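You operate a simulated robot arm through the tools that you are given. There is no shell and no other tool.

Carry out the task below with a simulated robot arm. There is one attempt and no reset: what you move stays moved.

Task
Top up the oil flask from the oil can to about its line.
Fine: use the funnel and spill none; funnel back in the measuring cup, can put back and shut, stopper in. Set down upright: oil can.

The check looks at the end state, three seconds after you hand in, the way a careful person would. Anything else that was tipped, shoved, dropped, spilled or broken makes it a failure. A push-on lid holds only when it is set on centred and level and pressed home; a screw cap is set on level and turned clockwise until tight.

Robot
A 7-joint arm with a two-finger parallel gripper, fixed in place. Base frame: the origin is at the foot of the arm, x ahead of it, y to its left, z up. Lengths are in mm, angles in degrees, forces in N, time in s.
With the tool pointing down near the work surface it reaches from about 400 to 900 mm from the base axis. Its first joint turns from -115.0 to 115.0 degrees. Payload 3.91 kg.
Tool frame: the origin (TCP) lies between the finger pads and is the grasp point; the fingertips stand 30 mm ahead of it; z points along the fingers, y is the line along which they close. Largest opening 110 mm; finger width 20, thickness 10; the body of the gripper, 48 by 112 mm, starts 55 mm behind the TCP.
Orientation is that of the tool frame in the base frame, as a unit quaternion [x, y, z, w]. With the fingers straight down and closing along the base's y, the tool's x points along the base's -x, its y along +y and its z along -z.

Tools
- The arm moves only by the tool move_arm. Its argument "motion" is a list of rows, each an object of numbers (a shift or turn left out is 0, a gripper value left out holds the last): "tx", "ty", "tz": the shift along the tool's x, y, z in mm; "wx", "wy", "wz": the turn, a rotation vector about the tool's x, y, z in degrees; "gripper": the finger opening in mm, from 0 to 110. In form: [{"tx": .., "ty": .., "tz": .., "wx": .., "wy": .., "wz": .., "gripper": ..}, ...]. A call has 1 to 20 rows; each row is the pose to reach, as a shift and turn from the pose commanded when the call began, along the tool's axes at that moment. Rows are played at 5 a second. More than 50 mm and 8.6 degrees between two rows, or a gripper value outside its range, and nothing of the call is played. Where a pose cannot be reached the arm comes as near as it can. A force on the tool above 40 N (or 10 N above the force at the start of the call, whichever is more), or a blocked arm, ends the call early, and 0.2 s more pass. The fingers move at their own pace (about 153 mm/s each) and stop on an object; they squeeze with about 31 N. The grip force told is the motor's: it shows also when the fingers shut on nothing. Time passes only in rows, and 0.2 s behind the last, so rows that repeat a pose let the fingers close. It gives the time, the measured TCP pose, the force on the tool (base axes), the opening and the grip force at its end, in the units of the frame above (readings bear some noise), with the torque about the TCP (base axes, N m) and any sound that the robot's microphone picked up.
- Cameras (640 x 400 px; columns grow to the right, rows downward): "scene" is fixed at [49.1, 649.8, 1679.1]; the picture's right is [-0.61, -0.79, 0.00], its down [-0.42, 0.32, -0.85] and it looks along [0.67, -0.52, -0.53] (base axes); focal length 334 px, centre (320, 200). "wrist" rides on the gripper at [72, 17, -103] in the tool frame; the picture's right is [-0.23, 0.97, 0.00], its down [-0.76, -0.18, -0.62] and it looks along [-0.61, -0.14, 0.78] (tool axes); focal length 222 px, centre (320, 200). There is no depth. A picture from a camera that has moved, and an enlarged one, comes with that camera's place and axes in the base frame and with its lens.
- get_image(camera): a new picture of that camera. No time passes.
- slide_trunk(by): slides the trunk up (or, below 0, down) by that many mm; the arm rides with it, the base frame stays. It gives what a move gives, with no picture.
- zoom(camera, box): a new picture of the part [left, top, right, bottom] of that camera's present view, enlarged. No time passes.
- hand_in(): hands the job in; it is judged then, once.

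Nothing tells you positions but the pictures and the camera data. Unless the task says otherwise, let go and move clear before handing in.

The tools are called after ">>>" by a JSON object that holds its "api" and its "payload". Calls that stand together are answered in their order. move_arm: Moves the arm, as the interface text tells. Its arguments: {"type":"object","properties":{"motion":{"type":"array","items":{"type":"object","properties":{"tx":{"type":"number"},"ty":{"type":"number"},"tz":{"type":"number"},"wx":{"type":"number"},"wy":{"type":"number"},"wz":{"type":"number"},"gripper":{"type":"number"}}}}},"required":["motion"]} The other tools are called the same way: slide_trunk (by) slides the trunk up or down; get_image (camera) takes a picture; zoom (camera, box) takes an enlarged picture of a part of a camera's view; hand_in () hands the job in.

At the start:

```text
time: 0.0
tool_pos: [506.8, -2.3, 1434.5]
tool_rot: [0.001, 1.0, 0.0, 0.0]
ft_force: [-0.1, -0.2, 0.9]
wrist_torque: [0.03, 0.01, -0.02]
grip_width: 109.8
grip_force: 0.0
trunk travel left (down, up): [-900.0, 90.0]
```

scene: 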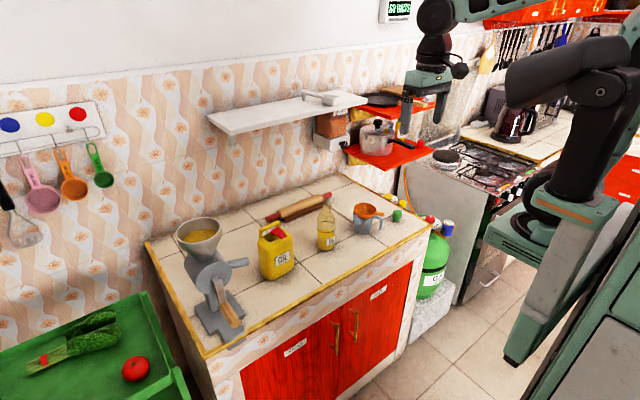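
wrist: 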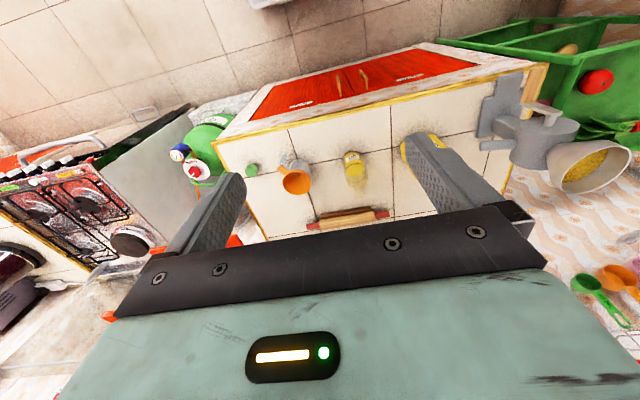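

I see a tiled counter with a grain mill, a yellow oil can, a glass oil flask, a measuring cup holding an orange funnel, and a green item beside it. I'll zoom in to get details before moving.

>>> {"api": "zoom", "payload": {"camera": "scene", "box": [240, 180, 440, 305]}}

>>> {"api": "zoom", "payload": {"camera": "wrist", "box": [200, 100, 480, 275]}}

>>> {"api": "zoom", "payload": {"camera": "scene", "box": [310, 180, 420, 249]}}

>>> {"api": "zoom", "payload": {"camera": "scene", "box": [240, 210, 350, 279]}}

```text
3.20 times, centred on (340, 242) of scene
camera zoom: at [49.1, 649.8, 1679.1], right [-0.61, -0.79, 0.0], down [-0.42, 0.32, -0.85], along [0.67, -0.52, -0.53], focal length 1069 px, centre (256, 64)
```

zoom: 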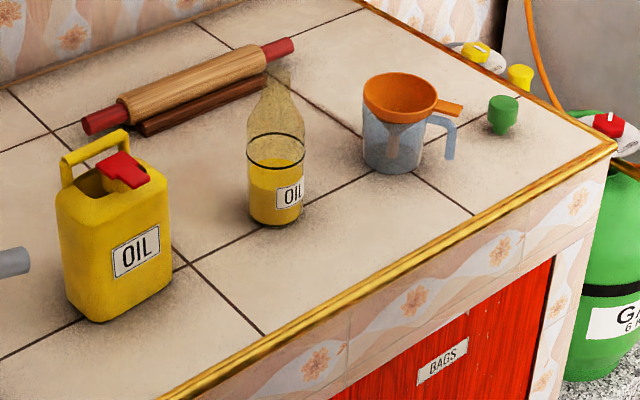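

```text
2.29 times, centred on (340, 188) of wrist
camera zoom: at [434.7, 15.1, 1537.1], right [0.23, 0.97, 0.0], down [0.76, -0.18, 0.62], along [0.61, -0.14, -0.78], focal length 508 px, centre (274, 229)
```

zoom: 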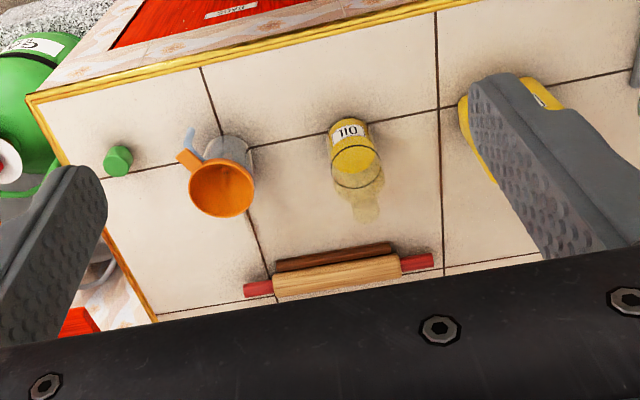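

```text
5.80 times, centred on (365, 214) of scene
camera zoom: at [49.1, 649.8, 1679.1], right [-0.61, -0.79, 0.0], down [-0.42, 0.32, -0.85], along [0.67, -0.52, -0.53], focal length 1937 px, centre (59, 116)
```

zoom: 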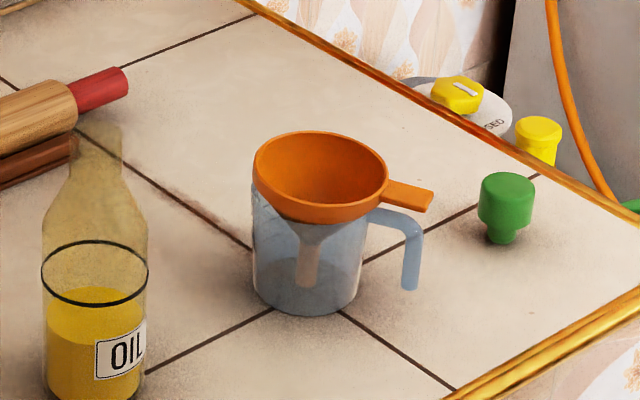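

```text
5.80 times, centred on (295, 244) of scene
camera zoom: at [49.1, 649.8, 1679.1], right [-0.61, -0.79, 0.0], down [-0.42, 0.32, -0.85], along [0.67, -0.52, -0.53], focal length 1937 px, centre (465, -58)
```

zoom: 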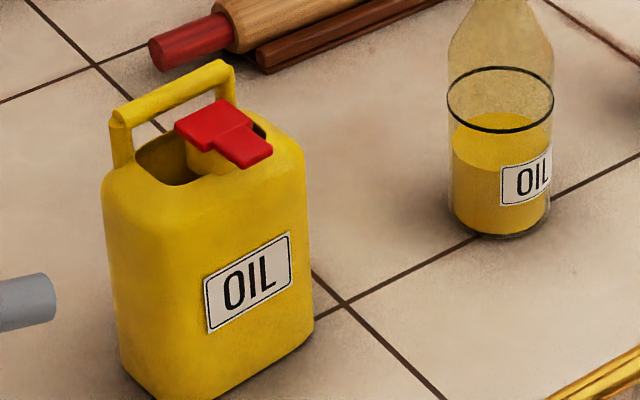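

The counter lies ahead of the robot with its top at roughly z≈850. Flask is near (800, 40), the green stopper near (765, -310), and the oil can further left. I'll lower the trunk in part to get nearer views.

>>> {"api": "slide_trunk", "payload": {"by": -200}}

>>> {"api": "get_image", "payload": {"camera": "scene"}}

>>> {"api": "get_image", "payload": {"camera": "wrist"}}

```text
time: 2.2
tool_pos: [507.3, -1.8, 1234.7]
tool_rot: [0.0, 1.0, 0.001, 0.0]
ft_force: [-0.4, -0.9, 0.0]
wrist_torque: [-0.06, -0.04, 0.0]
grip_width: 110.2
grip_force: 0.1
trunk travel left (down, up): [-700.0, 290.0]
```

```text
taken
```

scene: 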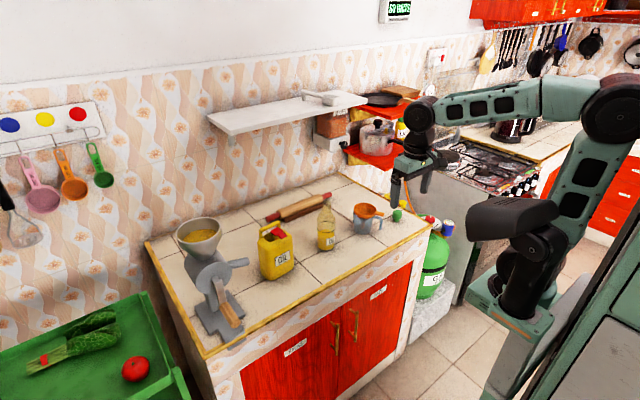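

```text
taken
camera wrist: at [434.7, 15.1, 1337.2], right [0.23, 0.97, 0.0], down [0.76, -0.18, 0.62], along [0.61, -0.14, -0.78], focal length 222 px, centre (320, 200)
```

wrist: 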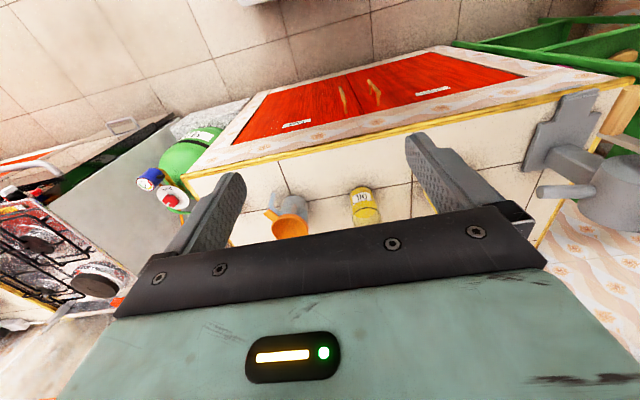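

The arm is clear above the counter. I'll zoom in on the wrist view for triangulation of flask, cup, stopper and can.

>>> {"api": "zoom", "payload": {"camera": "wrist", "box": [240, 130, 420, 243]}}

>>> {"api": "zoom", "payload": {"camera": "wrist", "box": [400, 80, 640, 230]}}

```text
3.54 times, centred on (330, 186) of wrist
camera zoom: at [434.7, 15.1, 1337.2], right [0.23, 0.97, 0.0], down [0.76, -0.18, 0.62], along [0.61, -0.14, -0.78], focal length 786 px, centre (285, 248)
```

zoom: 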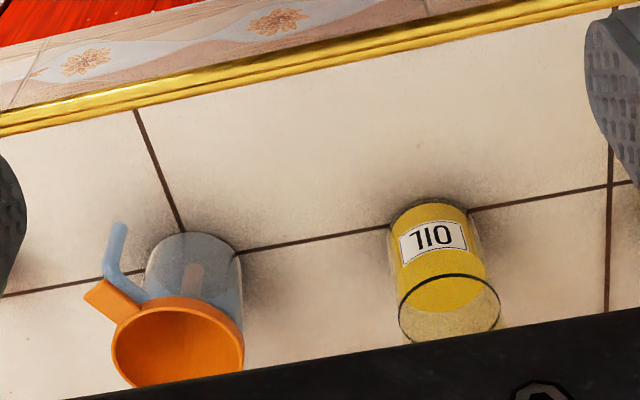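

```text
2.67 times, centred on (520, 155) of wrist
camera zoom: at [434.7, 15.1, 1337.2], right [0.23, 0.97, 0.0], down [0.76, -0.18, 0.62], along [0.61, -0.14, -0.78], focal length 592 px, centre (-213, 320)
```

zoom: 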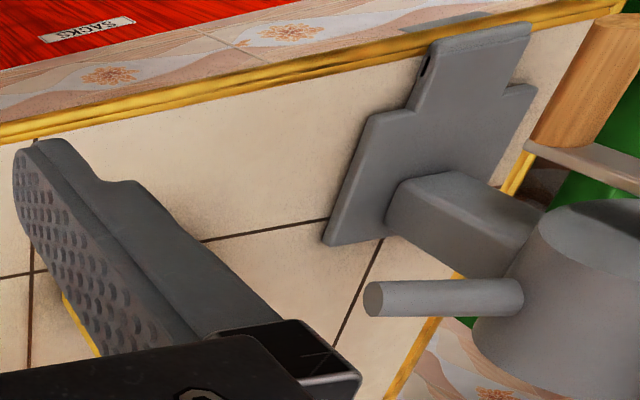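

Counter top triangulates to z≈870, flask at about (807, 42), oil can around (815, 240). Next I'll hover over the can to study its cap and handle.

>>> {"api": "move_arm", "payload": {"motion": [{"tx": -24, "ty": 24, "tz": -2}, {"tx": -48, "ty": 48, "tz": -4}, {"tx": -72, "ty": 72, "tz": -6}, {"tx": -96, "ty": 96, "tz": -8}, {"tx": -120, "ty": 120, "tz": -10}, {"tx": -144, "ty": 144, "tz": -12}, {"tx": -168, "ty": 168, "tz": -14}, {"tx": -192, "ty": 192, "tz": -16}, {"tx": -216, "ty": 216, "tz": -18}, {"tx": -240, "ty": 240, "tz": -20}, {"tx": -240, "ty": 240, "tz": -20}]}}

>>> {"api": "get_image", "payload": {"camera": "wrist"}}

>>> {"api": "get_image", "payload": {"camera": "scene"}}

```text
time: 4.6
tool_pos: [745.3, 238.0, 1255.0]
tool_rot: [0.0, 1.0, 0.0, 0.0]
ft_force: [0.4, 0.2, -0.1]
wrist_torque: [0.02, 0.02, 0.0]
grip_width: 110.0
grip_force: 0.2
trunk travel left (down, up): [-700.0, 290.0]
```

```text
taken
camera wrist: at [673.1, 255.4, 1357.9], right [0.23, 0.97, 0.0], down [0.76, -0.18, 0.62], along [0.61, -0.14, -0.78], focal length 222 px, centre (320, 200)
```

wrist: 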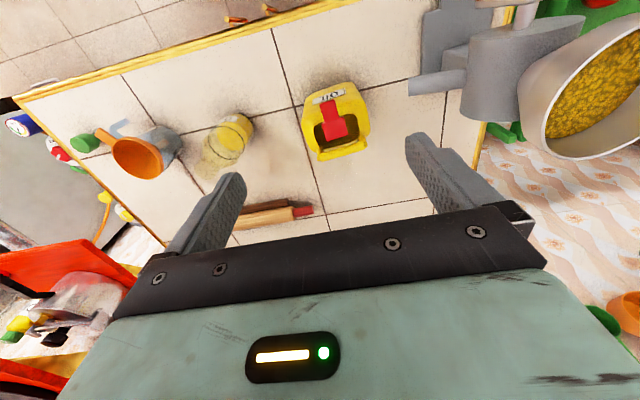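

```text
taken
```

scene: 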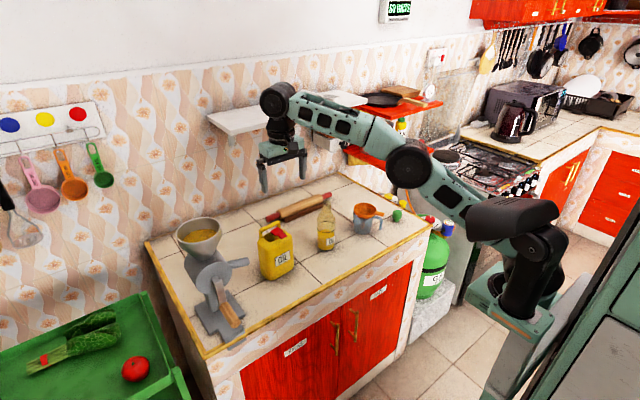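

>>> {"api": "zoom", "payload": {"camera": "wrist", "box": [280, 70, 400, 145]}}

>>> {"api": "zoom", "payload": {"camera": "wrist", "box": [60, 90, 270, 221]}}

```text
5.33 times, centred on (340, 108) of wrist
camera zoom: at [673.1, 255.4, 1357.9], right [0.23, 0.97, 0.0], down [0.76, -0.18, 0.62], along [0.61, -0.14, -0.78], focal length 1185 px, centre (213, 693)
```

zoom: 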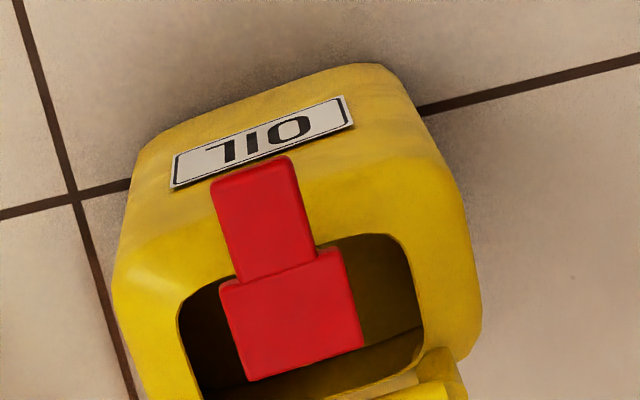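

```text
3.05 times, centred on (165, 156) of wrist
camera zoom: at [673.1, 255.4, 1357.9], right [0.23, 0.97, 0.0], down [0.76, -0.18, 0.62], along [0.61, -0.14, -0.78], focal length 677 px, centre (792, 336)
```

zoom: 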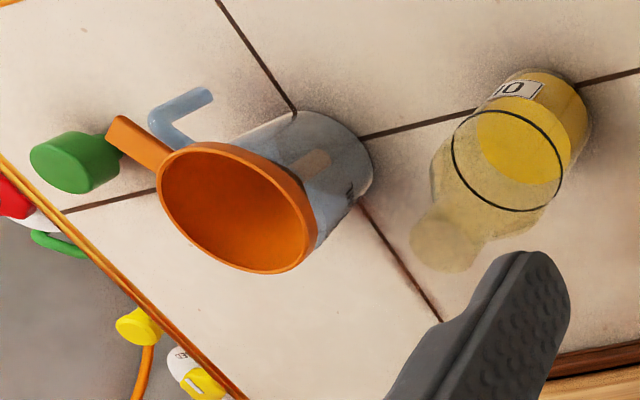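

The can has a red cap with a tab over a recess at the top, and a handle at the back. I'll go nearer and lower for a more oblique look.

>>> {"api": "move_arm", "payload": {"motion": [{"tx": 12, "ty": 8, "tz": 38}, {"tx": 24, "ty": 16, "tz": 76}, {"tx": 35, "ty": 25, "tz": 113}, {"tx": 35, "ty": 25, "tz": 113}]}}

>>> {"api": "get_image", "payload": {"camera": "wrist"}}

>>> {"api": "zoom", "payload": {"camera": "wrist", "box": [240, 60, 420, 210]}}

```text
time: 5.6
tool_pos: [713.2, 262.8, 1140.2]
tool_rot: [0.0, 1.0, 0.0, 0.0]
ft_force: [0.1, 0.4, -0.3]
wrist_torque: [0.02, 0.01, -0.05]
grip_width: 110.2
grip_force: 0.0
trunk travel left (down, up): [-700.0, 290.0]
```

```text
taken
camera wrist: at [640.7, 279.4, 1243.1], right [0.23, 0.97, 0.0], down [0.76, -0.18, 0.62], along [0.61, -0.14, -0.78], focal length 222 px, centre (320, 200)
```

wrist: 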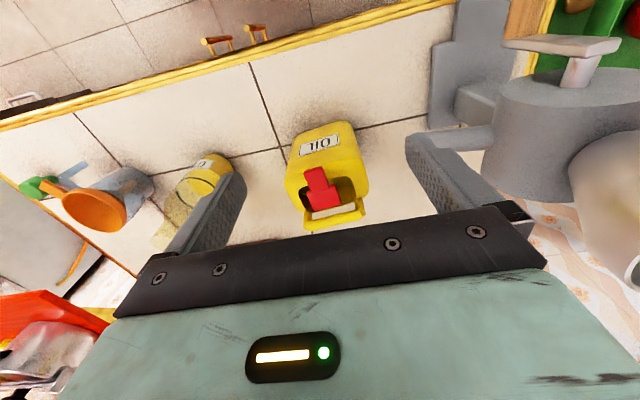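

```text
2.67 times, centred on (330, 135) of wrist
camera zoom: at [640.7, 279.4, 1243.1], right [0.23, 0.97, 0.0], down [0.76, -0.18, 0.62], along [0.61, -0.14, -0.78], focal length 592 px, centre (293, 373)
```

zoom: 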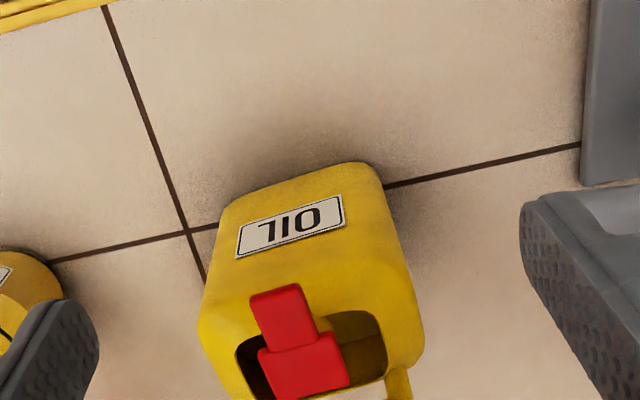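

Tab end triangulates to about (758, 245, 1038) and can front at x≈778. I'll pitch the tool forward for a near-horizontal look at the cap.

>>> {"api": "move_arm", "payload": {"motion": [{"tx": 6, "tz": 18, "wy": -8}, {"tx": 12, "tz": 36, "wy": -16}, {"tx": 18, "tz": 54, "wy": -24}, {"tx": 24, "tz": 72, "wy": -32}, {"tx": 29, "tz": 85, "wy": -40}, {"tx": 29, "tz": 85, "wy": -40}]}}

>>> {"api": "get_image", "payload": {"camera": "wrist"}}

>>> {"api": "zoom", "payload": {"camera": "wrist", "box": [220, 50, 420, 210]}}

```text
time: 7.0
tool_pos: [682.9, 262.0, 1057.2]
tool_rot: [-0.001, 0.94, 0.001, 0.342]
ft_force: [-1.0, -0.3, -0.4]
wrist_torque: [-0.01, 0.02, -0.03]
grip_width: 110.3
grip_force: 0.0
trunk travel left (down, up): [-700.0, 290.0]
```

```text
taken
camera wrist: at [560.9, 279.5, 1088.5], right [0.17, 0.97, 0.15], down [0.18, -0.18, 0.97], along [0.97, -0.14, -0.21], focal length 222 px, centre (320, 200)
```

wrist: 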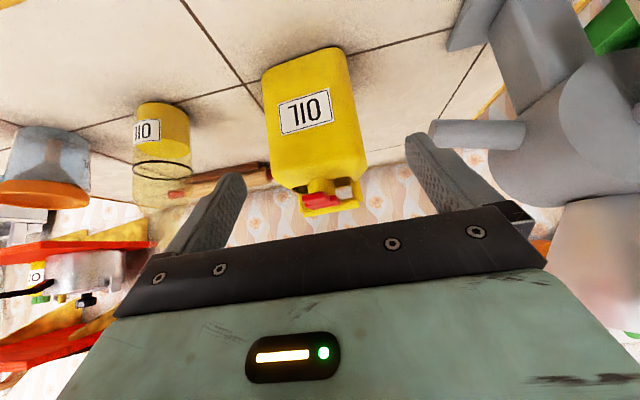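

```text
2.50 times, centred on (320, 130) of wrist
camera zoom: at [560.9, 279.5, 1088.5], right [0.17, 0.97, 0.15], down [0.18, -0.18, 0.97], along [0.97, -0.14, -0.21], focal length 555 px, centre (320, 375)
```

zoom: 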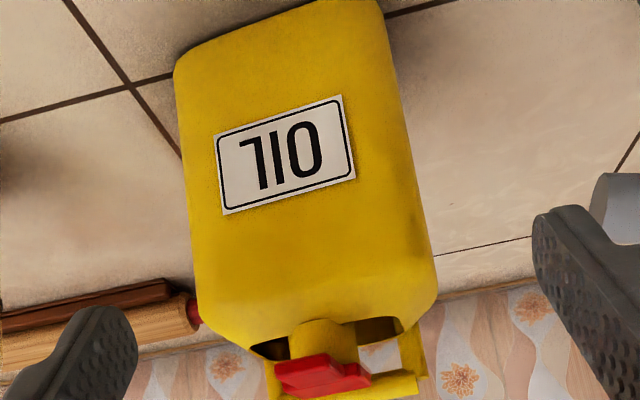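

>>> {"api": "zoom", "payload": {"camera": "wrist", "box": [285, 165, 375, 221]}}

>>> {"api": "zoom", "payload": {"camera": "scene", "box": [255, 212, 300, 240]}}

>>> {"api": "zoom", "payload": {"camera": "wrist", "box": [0, 80, 240, 230]}}

```text
7.11 times, centred on (330, 193) of wrist
camera zoom: at [560.9, 279.5, 1088.5], right [0.17, 0.97, 0.15], down [0.18, -0.18, 0.97], along [0.97, -0.14, -0.21], focal length 1580 px, centre (249, 250)
```

zoom: 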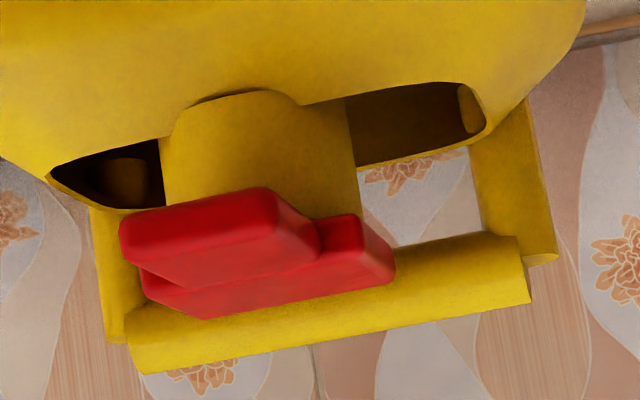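

```text
14.22 times, centred on (278, 226) of scene
camera zoom: at [49.1, 649.8, 1679.1], right [-0.61, -0.79, 0.0], down [-0.42, 0.32, -0.85], along [0.67, -0.52, -0.53], focal length 4752 px, centre (924, -170)
```

zoom: 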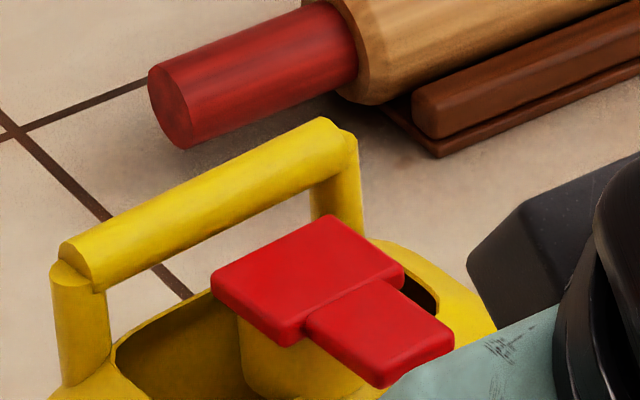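

```text
2.67 times, centred on (120, 155) of wrist
camera zoom: at [560.9, 279.5, 1088.5], right [0.17, 0.97, 0.15], down [0.18, -0.18, 0.97], along [0.97, -0.14, -0.21], focal length 592 px, centre (853, 320)
```

zoom: 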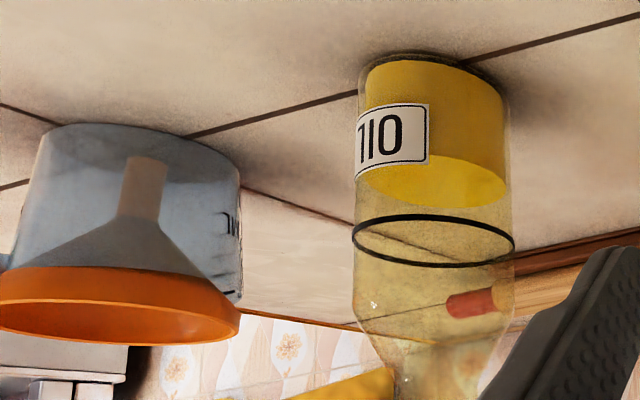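

The can's red lid sits on a square neck with a thumb tab overhanging the front (−x), and the handle is at the back. I'll straighten the tool back up, and hover over the cup, funnel and stopper to measure those.

>>> {"api": "move_arm", "payload": {"motion": [{"tx": -6, "tz": -30, "wy": 8}, {"tx": -12, "tz": -60, "wy": 16}, {"tx": -18, "tz": -90, "wy": 24}, {"tx": -24, "tz": -110, "wy": 32}, {"tx": -29, "tz": -125, "wy": 40}, {"tx": -29, "tz": -125, "wy": 40}]}}

```text
time: 8.4
tool_pos: [625.2, 261.4, 1169.5]
tool_rot: [0.0, 1.0, 0.0, 0.0]
ft_force: [-0.6, 0.4, 0.1]
wrist_torque: [-0.02, -0.02, 0.0]
grip_width: 110.1
grip_force: 0.1
trunk travel left (down, up): [-700.0, 290.0]
```

>>> {"api": "move_arm", "payload": {"motion": [{"tx": -11, "ty": -41, "tz": -10}, {"tx": -22, "ty": -82, "tz": -20}, {"tx": -33, "ty": -123, "tz": -30}, {"tx": -44, "ty": -164, "tz": -40}, {"tx": -55, "ty": -205, "tz": -50}, {"tx": -66, "ty": -246, "tz": -60}, {"tx": -77, "ty": -287, "tz": -60}, {"tx": -88, "ty": -328, "tz": -60}, {"tx": -99, "ty": -369, "tz": -60}, {"tx": -115, "ty": -411, "tz": -60}, {"tx": -115, "ty": -411, "tz": -60}]}}

>>> {"api": "get_image", "payload": {"camera": "wrist"}}

>>> {"api": "zoom", "payload": {"camera": "wrist", "box": [160, 50, 400, 200]}}

```text
time: 10.8
tool_pos: [737.2, -153.4, 1232.5]
tool_rot: [0.001, 1.0, -0.001, 0.0]
ft_force: [0.0, 0.5, 0.9]
wrist_torque: [-0.01, 0.01, 0.01]
grip_width: 110.1
grip_force: 0.1
trunk travel left (down, up): [-700.0, 290.0]
```

```text
taken
camera wrist: at [665.6, -136.1, 1336.0], right [0.23, 0.97, 0.0], down [0.76, -0.18, 0.62], along [0.61, -0.14, -0.78], focal length 222 px, centre (320, 200)
```

wrist: 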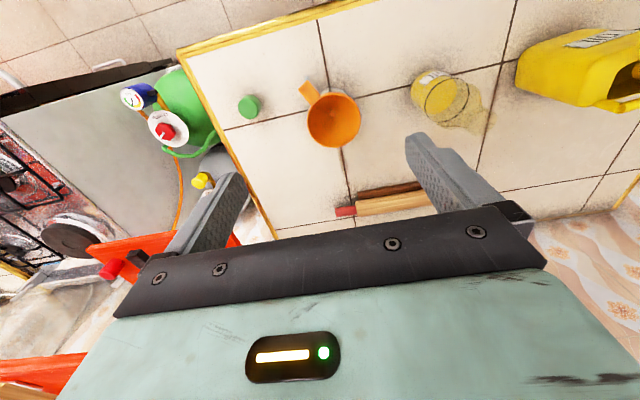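

```text
2.67 times, centred on (280, 125) of wrist
camera zoom: at [665.6, -136.1, 1336.0], right [0.23, 0.97, 0.0], down [0.76, -0.18, 0.62], along [0.61, -0.14, -0.78], focal length 592 px, centre (427, 400)
```

zoom: 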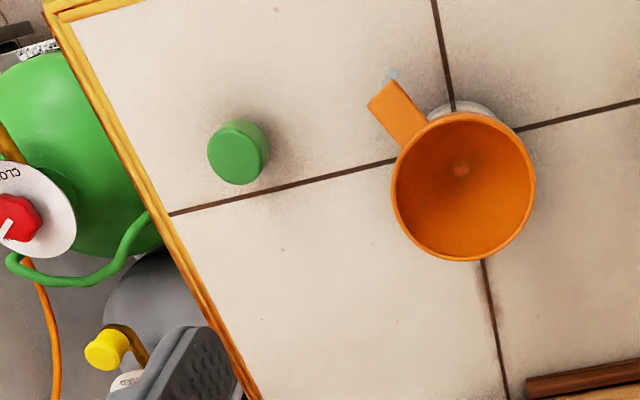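

The funnel rim is about 90 mm wide at z≈967 around (792, -143), and the stopper is around (756, -294). Now I'll look closely at the flask neck.

>>> {"api": "zoom", "payload": {"camera": "wrist", "box": [380, 40, 540, 140]}}

>>> {"api": "zoom", "payload": {"camera": "scene", "box": [300, 190, 364, 254]}}

>>> {"api": "zoom", "payload": {"camera": "scene", "box": [340, 190, 410, 240]}}

```text
4.00 times, centred on (460, 90) of wrist
camera zoom: at [665.6, -136.1, 1336.0], right [0.23, 0.97, 0.0], down [0.76, -0.18, 0.62], along [0.61, -0.14, -0.78], focal length 888 px, centre (-240, 640)
```

zoom: 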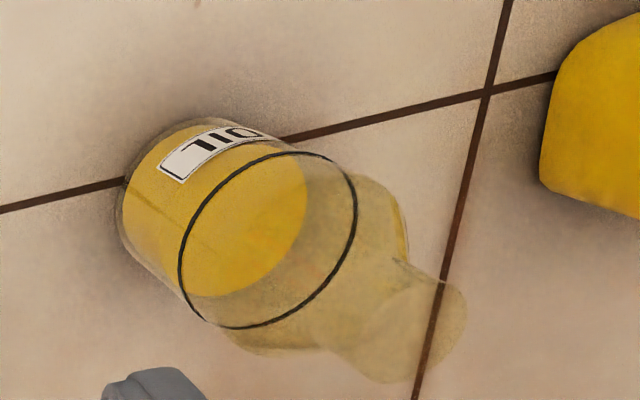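

```text
6.25 times, centred on (332, 222) of scene
camera zoom: at [49.1, 649.8, 1679.1], right [-0.61, -0.79, 0.0], down [-0.42, 0.32, -0.85], along [0.67, -0.52, -0.53], focal length 2088 px, centre (245, 62)
```

zoom: 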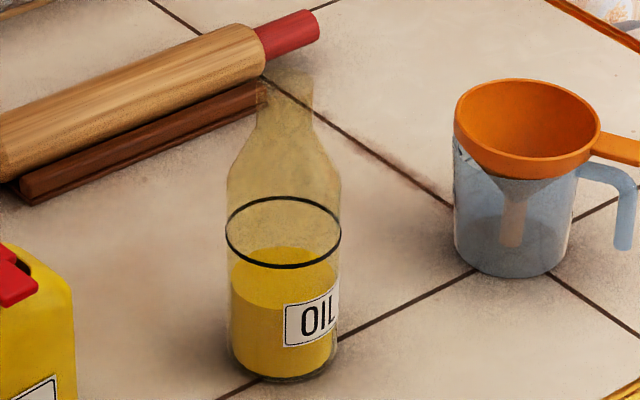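

```text
8.00 times, centred on (375, 215) of scene
camera zoom: at [49.1, 649.8, 1679.1], right [-0.61, -0.79, 0.0], down [-0.42, 0.32, -0.85], along [0.67, -0.52, -0.53], focal length 2673 px, centre (-120, 80)
```

zoom: 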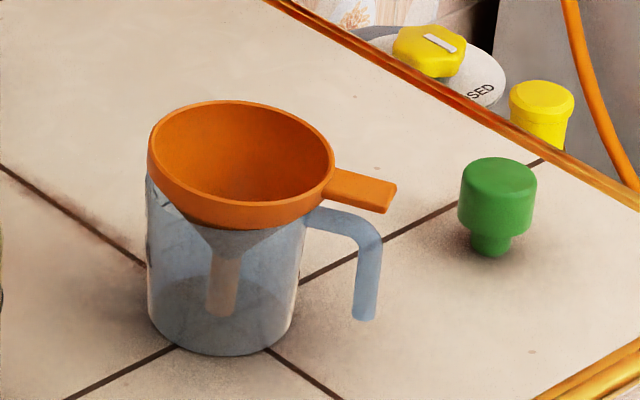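

Flask axis is around (804, 39) with mouth near z≈1060, the line ring at z≈957 and oil at z≈920. First I'll test the can's lid: go over its tab with the fingers partly closed.

>>> {"api": "move_arm", "payload": {"motion": [{"tx": -3, "ty": 40, "gripper": 60}, {"tx": -6, "ty": 80}, {"tx": -9, "ty": 120}, {"tx": -12, "ty": 160}, {"tx": -15, "ty": 200}, {"tx": -18, "ty": 240}, {"tx": -21, "ty": 280}, {"tx": -24, "ty": 320}, {"tx": -27, "ty": 360}, {"tx": -30, "ty": 396}, {"tx": -30, "ty": 396, "tz": 40}, {"tx": -30, "ty": 396, "tz": 80}, {"tx": -30, "ty": 396, "tz": 110}, {"tx": -30, "ty": 396, "tz": 110}, {"tx": -30, "ty": 396, "tz": 110}]}}

>>> {"api": "get_image", "payload": {"camera": "wrist"}}

>>> {"api": "zoom", "payload": {"camera": "wrist", "box": [230, 60, 430, 210]}}

```text
time: 14.0
tool_pos: [771.4, 247.3, 1121.5]
tool_rot: [0.001, 1.0, 0.0, 0.0]
ft_force: [0.4, 0.1, 0.5]
wrist_torque: [0.01, 0.01, -0.02]
grip_width: 59.9
grip_force: 0.0
out of reach, approached as far as the arm can: row 10
trunk travel left (down, up): [-700.0, 290.0]
```

```text
taken
camera wrist: at [698.9, 264.2, 1224.1], right [0.23, 0.97, 0.0], down [0.76, -0.18, 0.62], along [0.61, -0.14, -0.78], focal length 222 px, centre (320, 200)
```

wrist: 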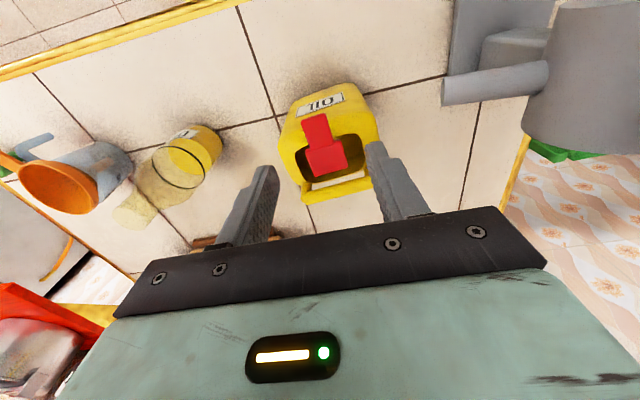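

```text
2.67 times, centred on (330, 135) of wrist
camera zoom: at [698.9, 264.2, 1224.1], right [0.23, 0.97, 0.0], down [0.76, -0.18, 0.62], along [0.61, -0.14, -0.78], focal length 592 px, centre (293, 373)
```

zoom: 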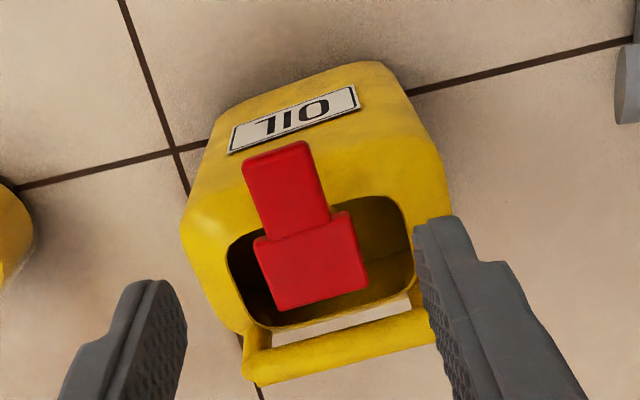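

The tab's end is confirmed at about (757, 245, 1038). I'll descend so the fingers straddle the tab in front of the can's face, then check.

>>> {"api": "move_arm", "payload": {"motion": [{"tx": 5, "ty": -2, "tz": 0}, {"tx": 5, "ty": -2, "tz": 30}, {"tx": 5, "ty": -2, "tz": 55}, {"tx": 5, "ty": -2, "tz": 70}, {"tx": 5, "ty": -2, "tz": 78}, {"tx": 5, "ty": -2, "tz": 78}]}}

>>> {"api": "zoom", "payload": {"camera": "wrist", "box": [220, 60, 420, 210]}}

>>> {"api": "zoom", "payload": {"camera": "scene", "box": [235, 195, 325, 255]}}

```text
time: 15.4
tool_pos: [765.3, 246.2, 1042.1]
tool_rot: [0.0, 1.0, 0.001, 0.0]
ft_force: [0.5, -1.2, -0.5]
wrist_torque: [0.02, -0.03, 0.0]
grip_width: 60.0
grip_force: 0.0
trunk travel left (down, up): [-700.0, 290.0]
```

```text
2.67 times, centred on (320, 135) of wrist
camera zoom: at [692.4, 263.0, 1146.1], right [0.23, 0.97, 0.0], down [0.76, -0.18, 0.62], along [0.61, -0.14, -0.78], focal length 592 px, centre (320, 373)
```

zoom: 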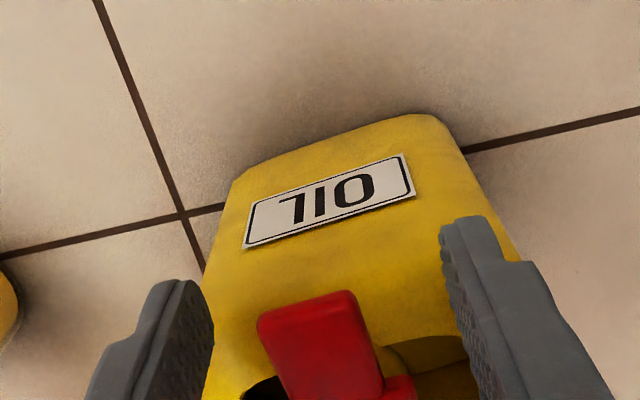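

```text
6.67 times, centred on (280, 225) of scene
camera zoom: at [49.1, 649.8, 1679.1], right [-0.61, -0.79, 0.0], down [-0.42, 0.32, -0.85], along [0.67, -0.52, -0.53], focal length 2227 px, centre (587, 33)
```

zoom: 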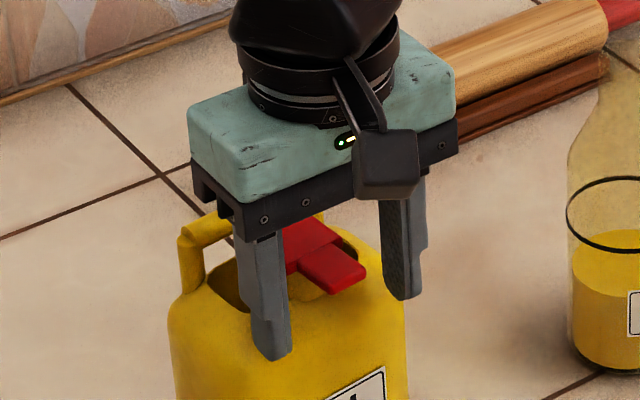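

The tab is centred between the fingers. I'll close on it and check the width.

>>> {"api": "move_arm", "payload": {"motion": [{"gripper": 30}, {"gripper": 22}, {"gripper": 12}, {"gripper": 12}, {"gripper": 12}]}}

>>> {"api": "zoom", "payload": {"camera": "wrist", "box": [220, 60, 420, 210]}}

```text
time: 16.6
tool_pos: [764.7, 244.1, 1043.1]
tool_rot: [0.0, 1.0, 0.0, -0.001]
ft_force: [1.4, 3.0, 3.4]
wrist_torque: [0.06, -0.16, 0.09]
grip_width: 20.7
grip_force: 31.0
trunk travel left (down, up): [-700.0, 290.0]
```

```text
2.67 times, centred on (320, 135) of wrist
camera zoom: at [692.4, 263.2, 1146.7], right [0.23, 0.97, 0.0], down [0.76, -0.18, 0.62], along [0.61, -0.14, -0.78], focal length 592 px, centre (320, 373)
```

zoom: 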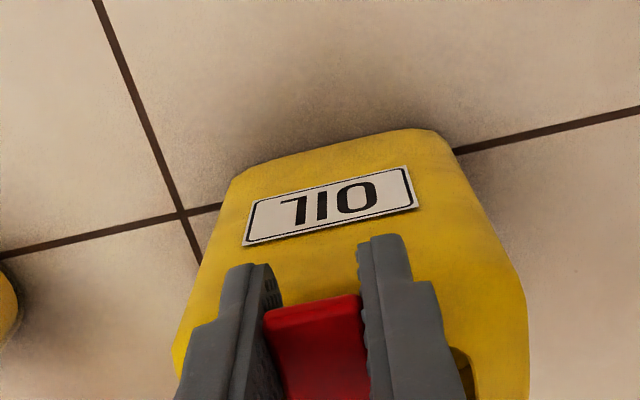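

Gripped on the 21 mm-wide tab. Now I'll lift a little to see how the lid behaves.

>>> {"api": "move_arm", "payload": {"motion": [{"tz": -2}, {"tz": -4}, {"tz": -6}, {"tz": -8}, {"tz": -8}]}}

>>> {"api": "zoom", "payload": {"camera": "wrist", "box": [220, 60, 420, 210]}}

>>> {"api": "zoom", "payload": {"camera": "scene", "box": [235, 195, 325, 255]}}

```text
time: 17.8
tool_pos: [766.0, 246.9, 1051.3]
tool_rot: [0.0, 1.0, 0.001, 0.0]
ft_force: [-0.2, 0.4, -6.1]
wrist_torque: [-0.01, 0.24, 0.03]
grip_width: 20.6
grip_force: 30.8
trunk travel left (down, up): [-700.0, 290.0]
```

```text
2.67 times, centred on (320, 135) of wrist
camera zoom: at [692.9, 263.5, 1154.4], right [0.23, 0.97, 0.0], down [0.76, -0.18, 0.62], along [0.61, -0.14, -0.78], focal length 592 px, centre (320, 373)
```

zoom: 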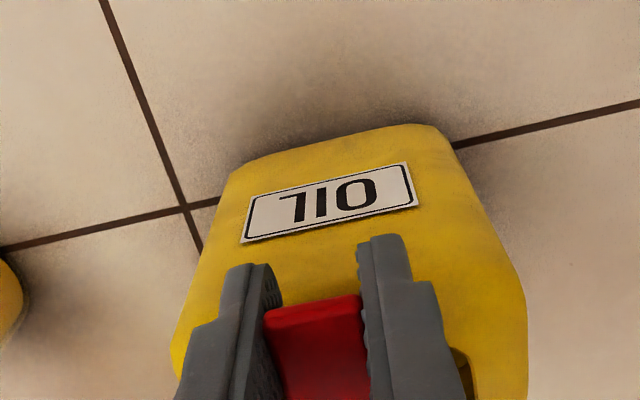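

```text
6.67 times, centred on (280, 225) of scene
camera zoom: at [49.1, 649.8, 1679.1], right [-0.61, -0.79, 0.0], down [-0.42, 0.32, -0.85], along [0.67, -0.52, -0.53], focal length 2227 px, centre (587, 33)
```

zoom: 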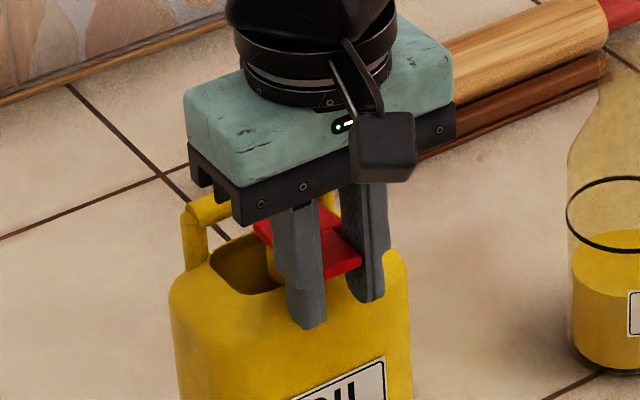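

>>> {"api": "zoom", "payload": {"camera": "scene", "box": [255, 215, 300, 243]}}

>>> {"api": "zoom", "payload": {"camera": "scene", "box": [245, 225, 315, 285]}}

```text
14.22 times, centred on (278, 229) of scene
camera zoom: at [49.1, 649.8, 1679.1], right [-0.61, -0.79, 0.0], down [-0.42, 0.32, -0.85], along [0.67, -0.52, -0.53], focal length 4752 px, centre (924, -212)
```

zoom: 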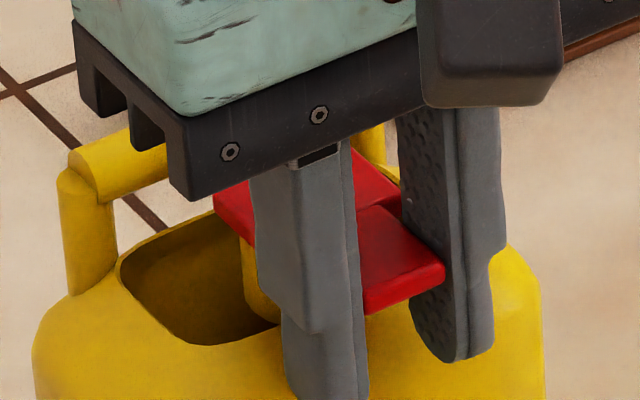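

```text
6.67 times, centred on (280, 255) of scene
camera zoom: at [49.1, 649.8, 1679.1], right [-0.61, -0.79, 0.0], down [-0.42, 0.32, -0.85], along [0.67, -0.52, -0.53], focal length 2227 px, centre (587, -167)
```

zoom: 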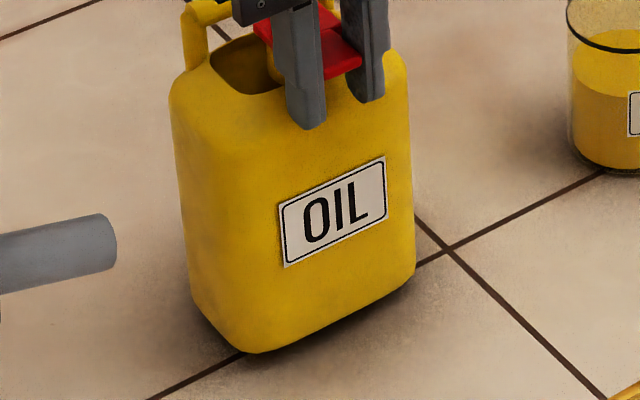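

The lift pulled ~6 N acting near x≈805, suggesting a hinge at the back of the lid with the whole can being tugged. I'll lower back and try rotating the tab up about that hinge instead.

>>> {"api": "move_arm", "payload": {"motion": [{"tz": 4}, {"tz": 8}, {"tz": 8}, {"tz": 6.6, "tx": -0.4, "wy": 2}, {"tz": 5.3, "tx": -0.8, "wy": 4}, {"tz": 3.9, "tx": -1.3, "wy": 6}, {"tz": 2.6, "tx": -1.8, "wy": 8}, {"tz": 2.6, "tx": -1.8, "wy": 8}]}}

>>> {"api": "zoom", "payload": {"camera": "wrist", "box": [220, 60, 420, 210]}}

>>> {"api": "zoom", "payload": {"camera": "scene", "box": [255, 215, 300, 243]}}

```text
time: 19.6
tool_pos: [767.7, 246.5, 1049.5]
tool_rot: [0.0, 0.998, 0.001, -0.07]
ft_force: [-0.8, 2.2, 5.5]
wrist_torque: [-0.05, -0.2, 0.1]
grip_width: 20.4
grip_force: 31.1
trunk travel left (down, up): [-700.0, 290.0]
```

```text
2.67 times, centred on (320, 135) of wrist
camera zoom: at [709.5, 263.2, 1161.8], right [0.22, 0.97, -0.03], down [0.84, -0.18, 0.51], along [0.49, -0.14, -0.86], focal length 592 px, centre (320, 373)
```

zoom: 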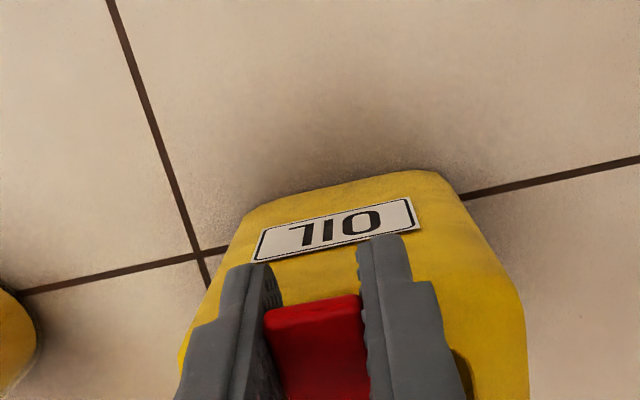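

```text
14.22 times, centred on (278, 229) of scene
camera zoom: at [49.1, 649.8, 1679.1], right [-0.61, -0.79, 0.0], down [-0.42, 0.32, -0.85], along [0.67, -0.52, -0.53], focal length 4752 px, centre (924, -212)
```

zoom: 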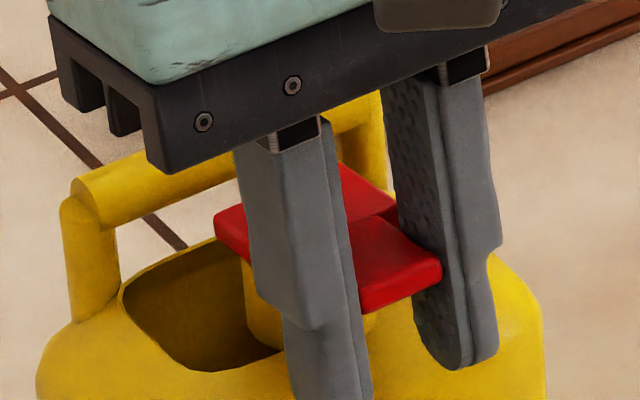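

The lid is turning on a hinge at the back (only ~5 N residual). I'll keep rotating it up along the arc, relieving the downward push slightly.

>>> {"api": "move_arm", "payload": {"motion": [{"tx": -0.5, "tz": -4.2, "wy": 4}, {"tx": -1.6, "tz": -6.9, "wy": 8}, {"tx": -2.7, "tz": -9.5, "wy": 12}, {"tx": -4.1, "tz": -12.0, "wy": 16}, {"tx": -4.1, "tz": -12.0, "wy": 16}]}}

>>> {"api": "zoom", "payload": {"camera": "wrist", "box": [220, 60, 420, 210]}}

>>> {"api": "zoom", "payload": {"camera": "scene", "box": [255, 215, 300, 243]}}

```text
time: 20.8
tool_pos: [763.2, 240.2, 1056.8]
tool_rot: [0.0, 0.985, 0.001, -0.173]
ft_force: [1.9, 8.3, 17.5]
wrist_torque: [0.26, -0.81, 0.3]
grip_width: 19.8
grip_force: 31.7
out of reach, approached as far as the arm can: row 3, 4, 5
trunk travel left (down, up): [-700.0, 290.0]
```

```text
2.67 times, centred on (320, 135) of wrist
camera zoom: at [730.0, 257.8, 1177.7], right [0.21, 0.97, -0.08], down [0.93, -0.18, 0.33], along [0.3, -0.14, -0.94], focal length 592 px, centre (320, 373)
```

zoom: 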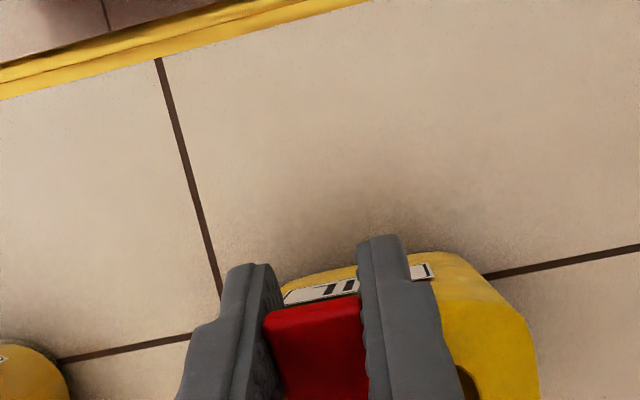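

```text
14.22 times, centred on (278, 229) of scene
camera zoom: at [49.1, 649.8, 1679.1], right [-0.61, -0.79, 0.0], down [-0.42, 0.32, -0.85], along [0.67, -0.52, -0.53], focal length 4752 px, centre (924, -212)
```

zoom: 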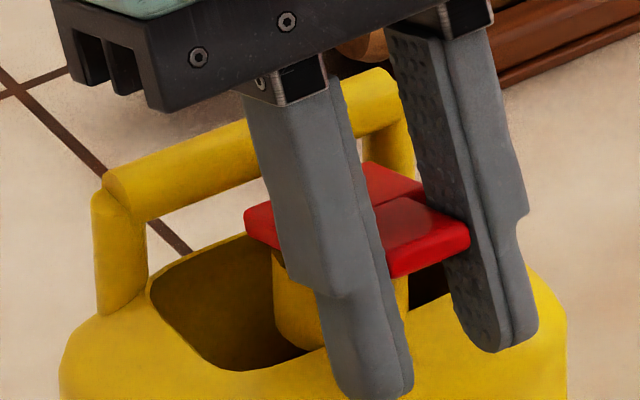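

The arm hit its reach limit, pushing on the can a little. I'll release the tab, back away upward, and see how the lid stays.

>>> {"api": "move_arm", "payload": {"motion": [{"gripper": 60}, {"gripper": 60}, {"tx": 2, "tz": -15, "wy": -4}, {"tx": 4, "tz": -35, "wy": -10}, {"tx": 6, "tz": -60, "wy": -16}, {"tx": 8, "tz": -80, "wy": -20}, {"tx": 8, "tz": -80, "wy": -20}]}}

>>> {"api": "get_image", "payload": {"camera": "wrist"}}

>>> {"api": "zoom", "payload": {"camera": "scene", "box": [245, 205, 320, 285]}}

```text
time: 22.4
tool_pos: [781.9, 240.0, 1134.4]
tool_rot: [0.0, 1.0, 0.0, 0.001]
ft_force: [0.1, 0.6, -0.3]
wrist_torque: [-0.02, -0.04, 0.0]
grip_width: 60.0
grip_force: 0.1
trunk travel left (down, up): [-700.0, 290.0]
```

```text
taken
camera wrist: at [708.8, 257.7, 1237.5], right [0.23, 0.97, 0.0], down [0.76, -0.18, 0.62], along [0.61, -0.14, -0.78], focal length 222 px, centre (320, 200)
```

wrist: 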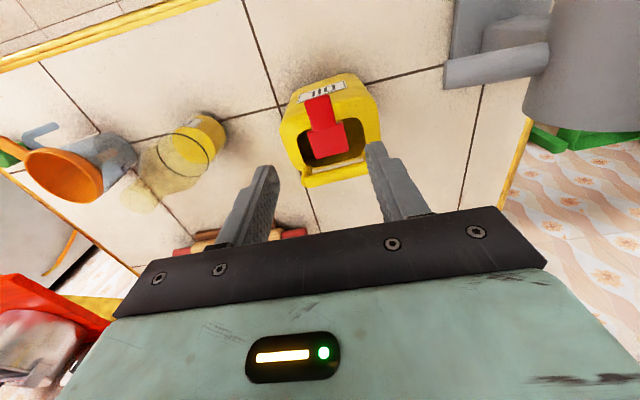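

```text
5.00 times, centred on (282, 245) of scene
camera zoom: at [49.1, 649.8, 1679.1], right [-0.61, -0.79, 0.0], down [-0.42, 0.32, -0.85], along [0.67, -0.52, -0.53], focal length 1670 px, centre (508, -25)
```

zoom: 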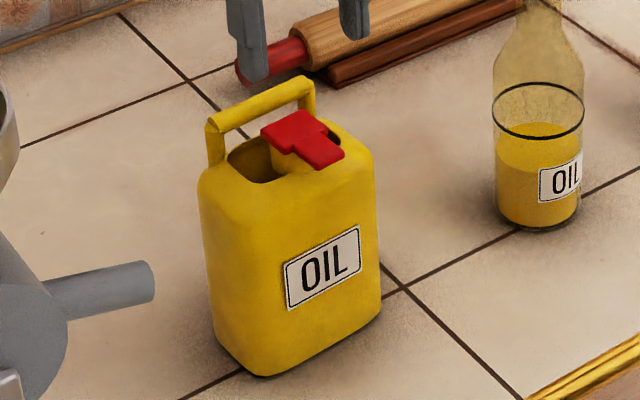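

>>> {"api": "zoom", "payload": {"camera": "wrist", "box": [265, 65, 395, 195]}}

>>> {"api": "zoom", "payload": {"camera": "scene", "box": [260, 212, 305, 240]}}

```text
3.08 times, centred on (330, 130) of wrist
camera zoom: at [708.8, 257.7, 1237.5], right [0.23, 0.97, 0.0], down [0.76, -0.18, 0.62], along [0.61, -0.14, -0.78], focal length 684 px, centre (289, 415)
```

zoom: 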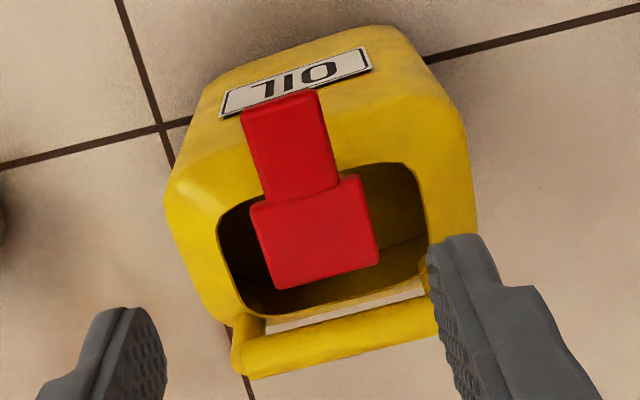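

```text
14.22 times, centred on (282, 226) of scene
camera zoom: at [49.1, 649.8, 1679.1], right [-0.61, -0.79, 0.0], down [-0.42, 0.32, -0.85], along [0.67, -0.52, -0.53], focal length 4752 px, centre (853, -170)
```

zoom: 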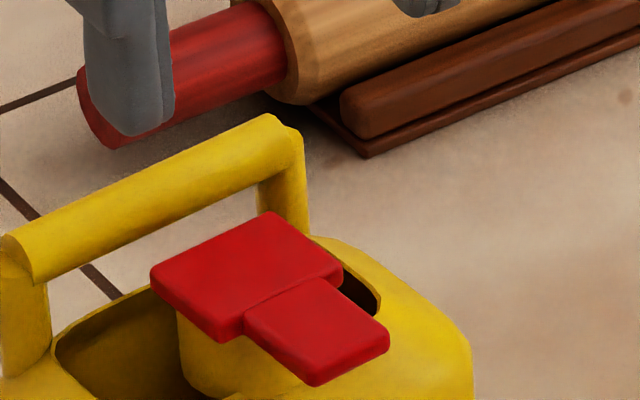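

The lid hinges at its back edge and drops shut again when released. I'll come back with the tool horizontal, pinching the tab from above and below, then swing it open in an arc. First back off and rotate the tool.

>>> {"api": "move_arm", "payload": {"motion": [{"tx": 45}, {"tx": 90}, {"tx": 135}, {"tx": 160}, {"tx": 160, "wz": -8}, {"tx": 160, "wz": -16}, {"tx": 160, "wz": -24}, {"tx": 160, "wz": -32}, {"tx": 160, "wz": -40}, {"tx": 160, "wz": -48}, {"tx": 160, "wz": -56}, {"tx": 160, "wz": -64}, {"tx": 160, "wz": -72}, {"tx": 160, "wz": -80}, {"tx": 160, "wz": -88}, {"tx": 160, "wz": -90}, {"tx": 160, "wz": -90}]}}

>>> {"api": "get_image", "payload": {"camera": "scene"}}

```text
time: 26.0
tool_pos: [622.6, 240.7, 1133.3]
tool_rot: [0.708, -0.706, -0.001, 0.0]
ft_force: [-0.2, -0.6, -0.4]
wrist_torque: [0.03, 0.0, 0.0]
grip_width: 60.1
grip_force: 0.1
trunk travel left (down, up): [-700.0, 290.0]
```

```text
taken
```

scene: 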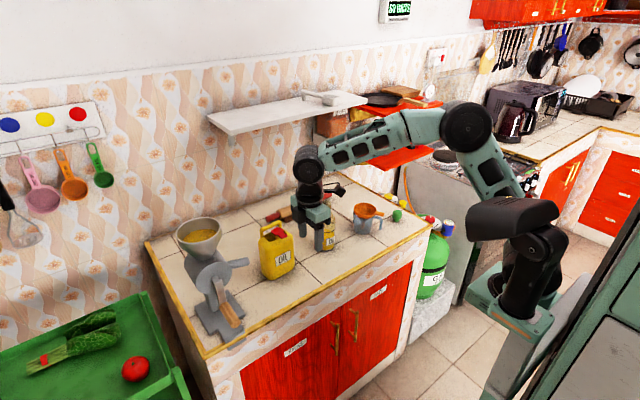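

>>> {"api": "move_arm", "payload": {"motion": [{"wx": 8}, {"wx": 16}, {"wx": 24}, {"wx": 32}, {"wx": 40}, {"wx": 48}, {"wx": 56}, {"wx": 64}, {"wx": 72}, {"wx": 80}, {"wx": 88}, {"wx": 90}, {"wx": 90}]}}

>>> {"api": "get_image", "payload": {"camera": "scene"}}

>>> {"api": "get_image", "payload": {"camera": "wrist"}}

```text
time: 28.8
tool_pos: [623.0, 241.5, 1133.3]
tool_rot: [0.5, -0.5, 0.501, -0.5]
ft_force: [0.6, -0.6, -0.6]
wrist_torque: [0.01, -0.01, -0.01]
grip_width: 60.0
grip_force: 0.0
trunk travel left (down, up): [-700.0, 290.0]
```

```text
taken
```

scene: 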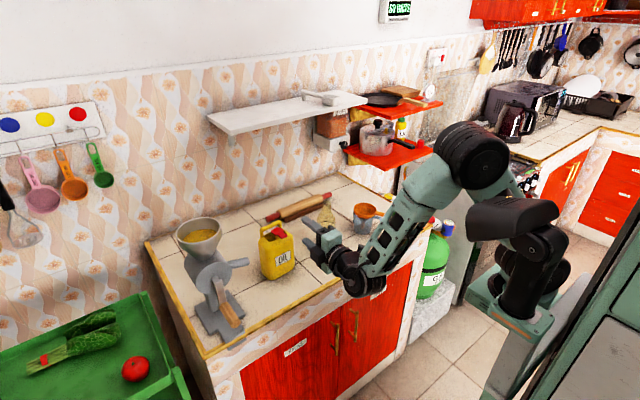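

```text
taken
camera wrist: at [519.3, 169.5, 1115.9], right [0.0, 0.23, -0.97], down [-0.62, 0.76, 0.18], along [0.78, 0.61, 0.14], focal length 222 px, centre (320, 200)
```

wrist: 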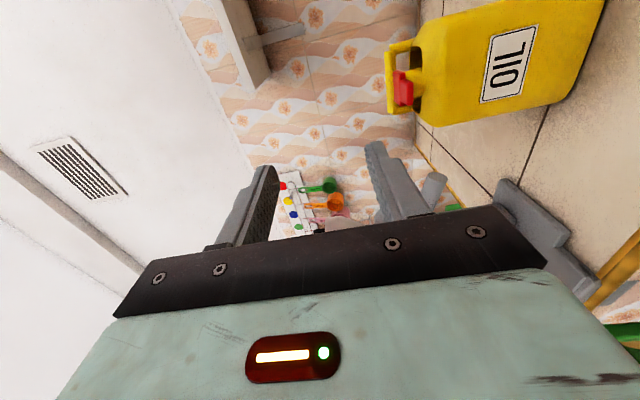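

>>> {"api": "zoom", "payload": {"camera": "wrist", "box": [370, 0, 610, 150]}}

>>> {"api": "zoom", "payload": {"camera": "wrist", "box": [375, 30, 455, 130]}}

```text
2.67 times, centred on (490, 75) of wrist
camera zoom: at [519.3, 169.5, 1115.9], right [0.0, 0.23, -0.97], down [-0.62, 0.76, 0.18], along [0.78, 0.61, 0.14], focal length 592 px, centre (-133, 533)
```

zoom: 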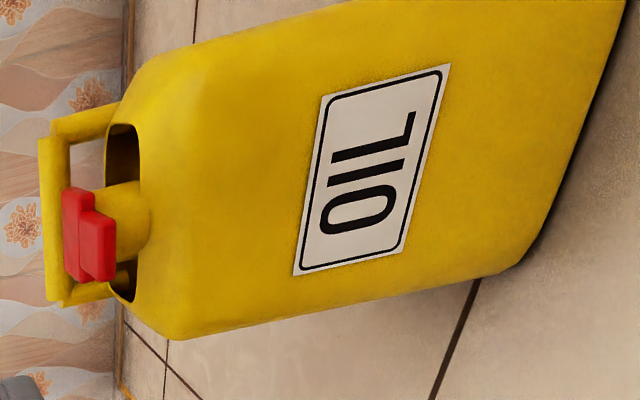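

```text
4.00 times, centred on (415, 80) of wrist
camera zoom: at [519.3, 169.5, 1115.9], right [0.0, 0.23, -0.97], down [-0.62, 0.76, 0.18], along [0.78, 0.61, 0.14], focal length 888 px, centre (-60, 680)
```

zoom: 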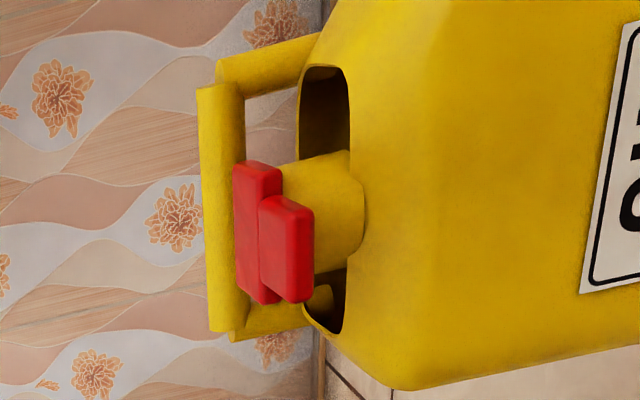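

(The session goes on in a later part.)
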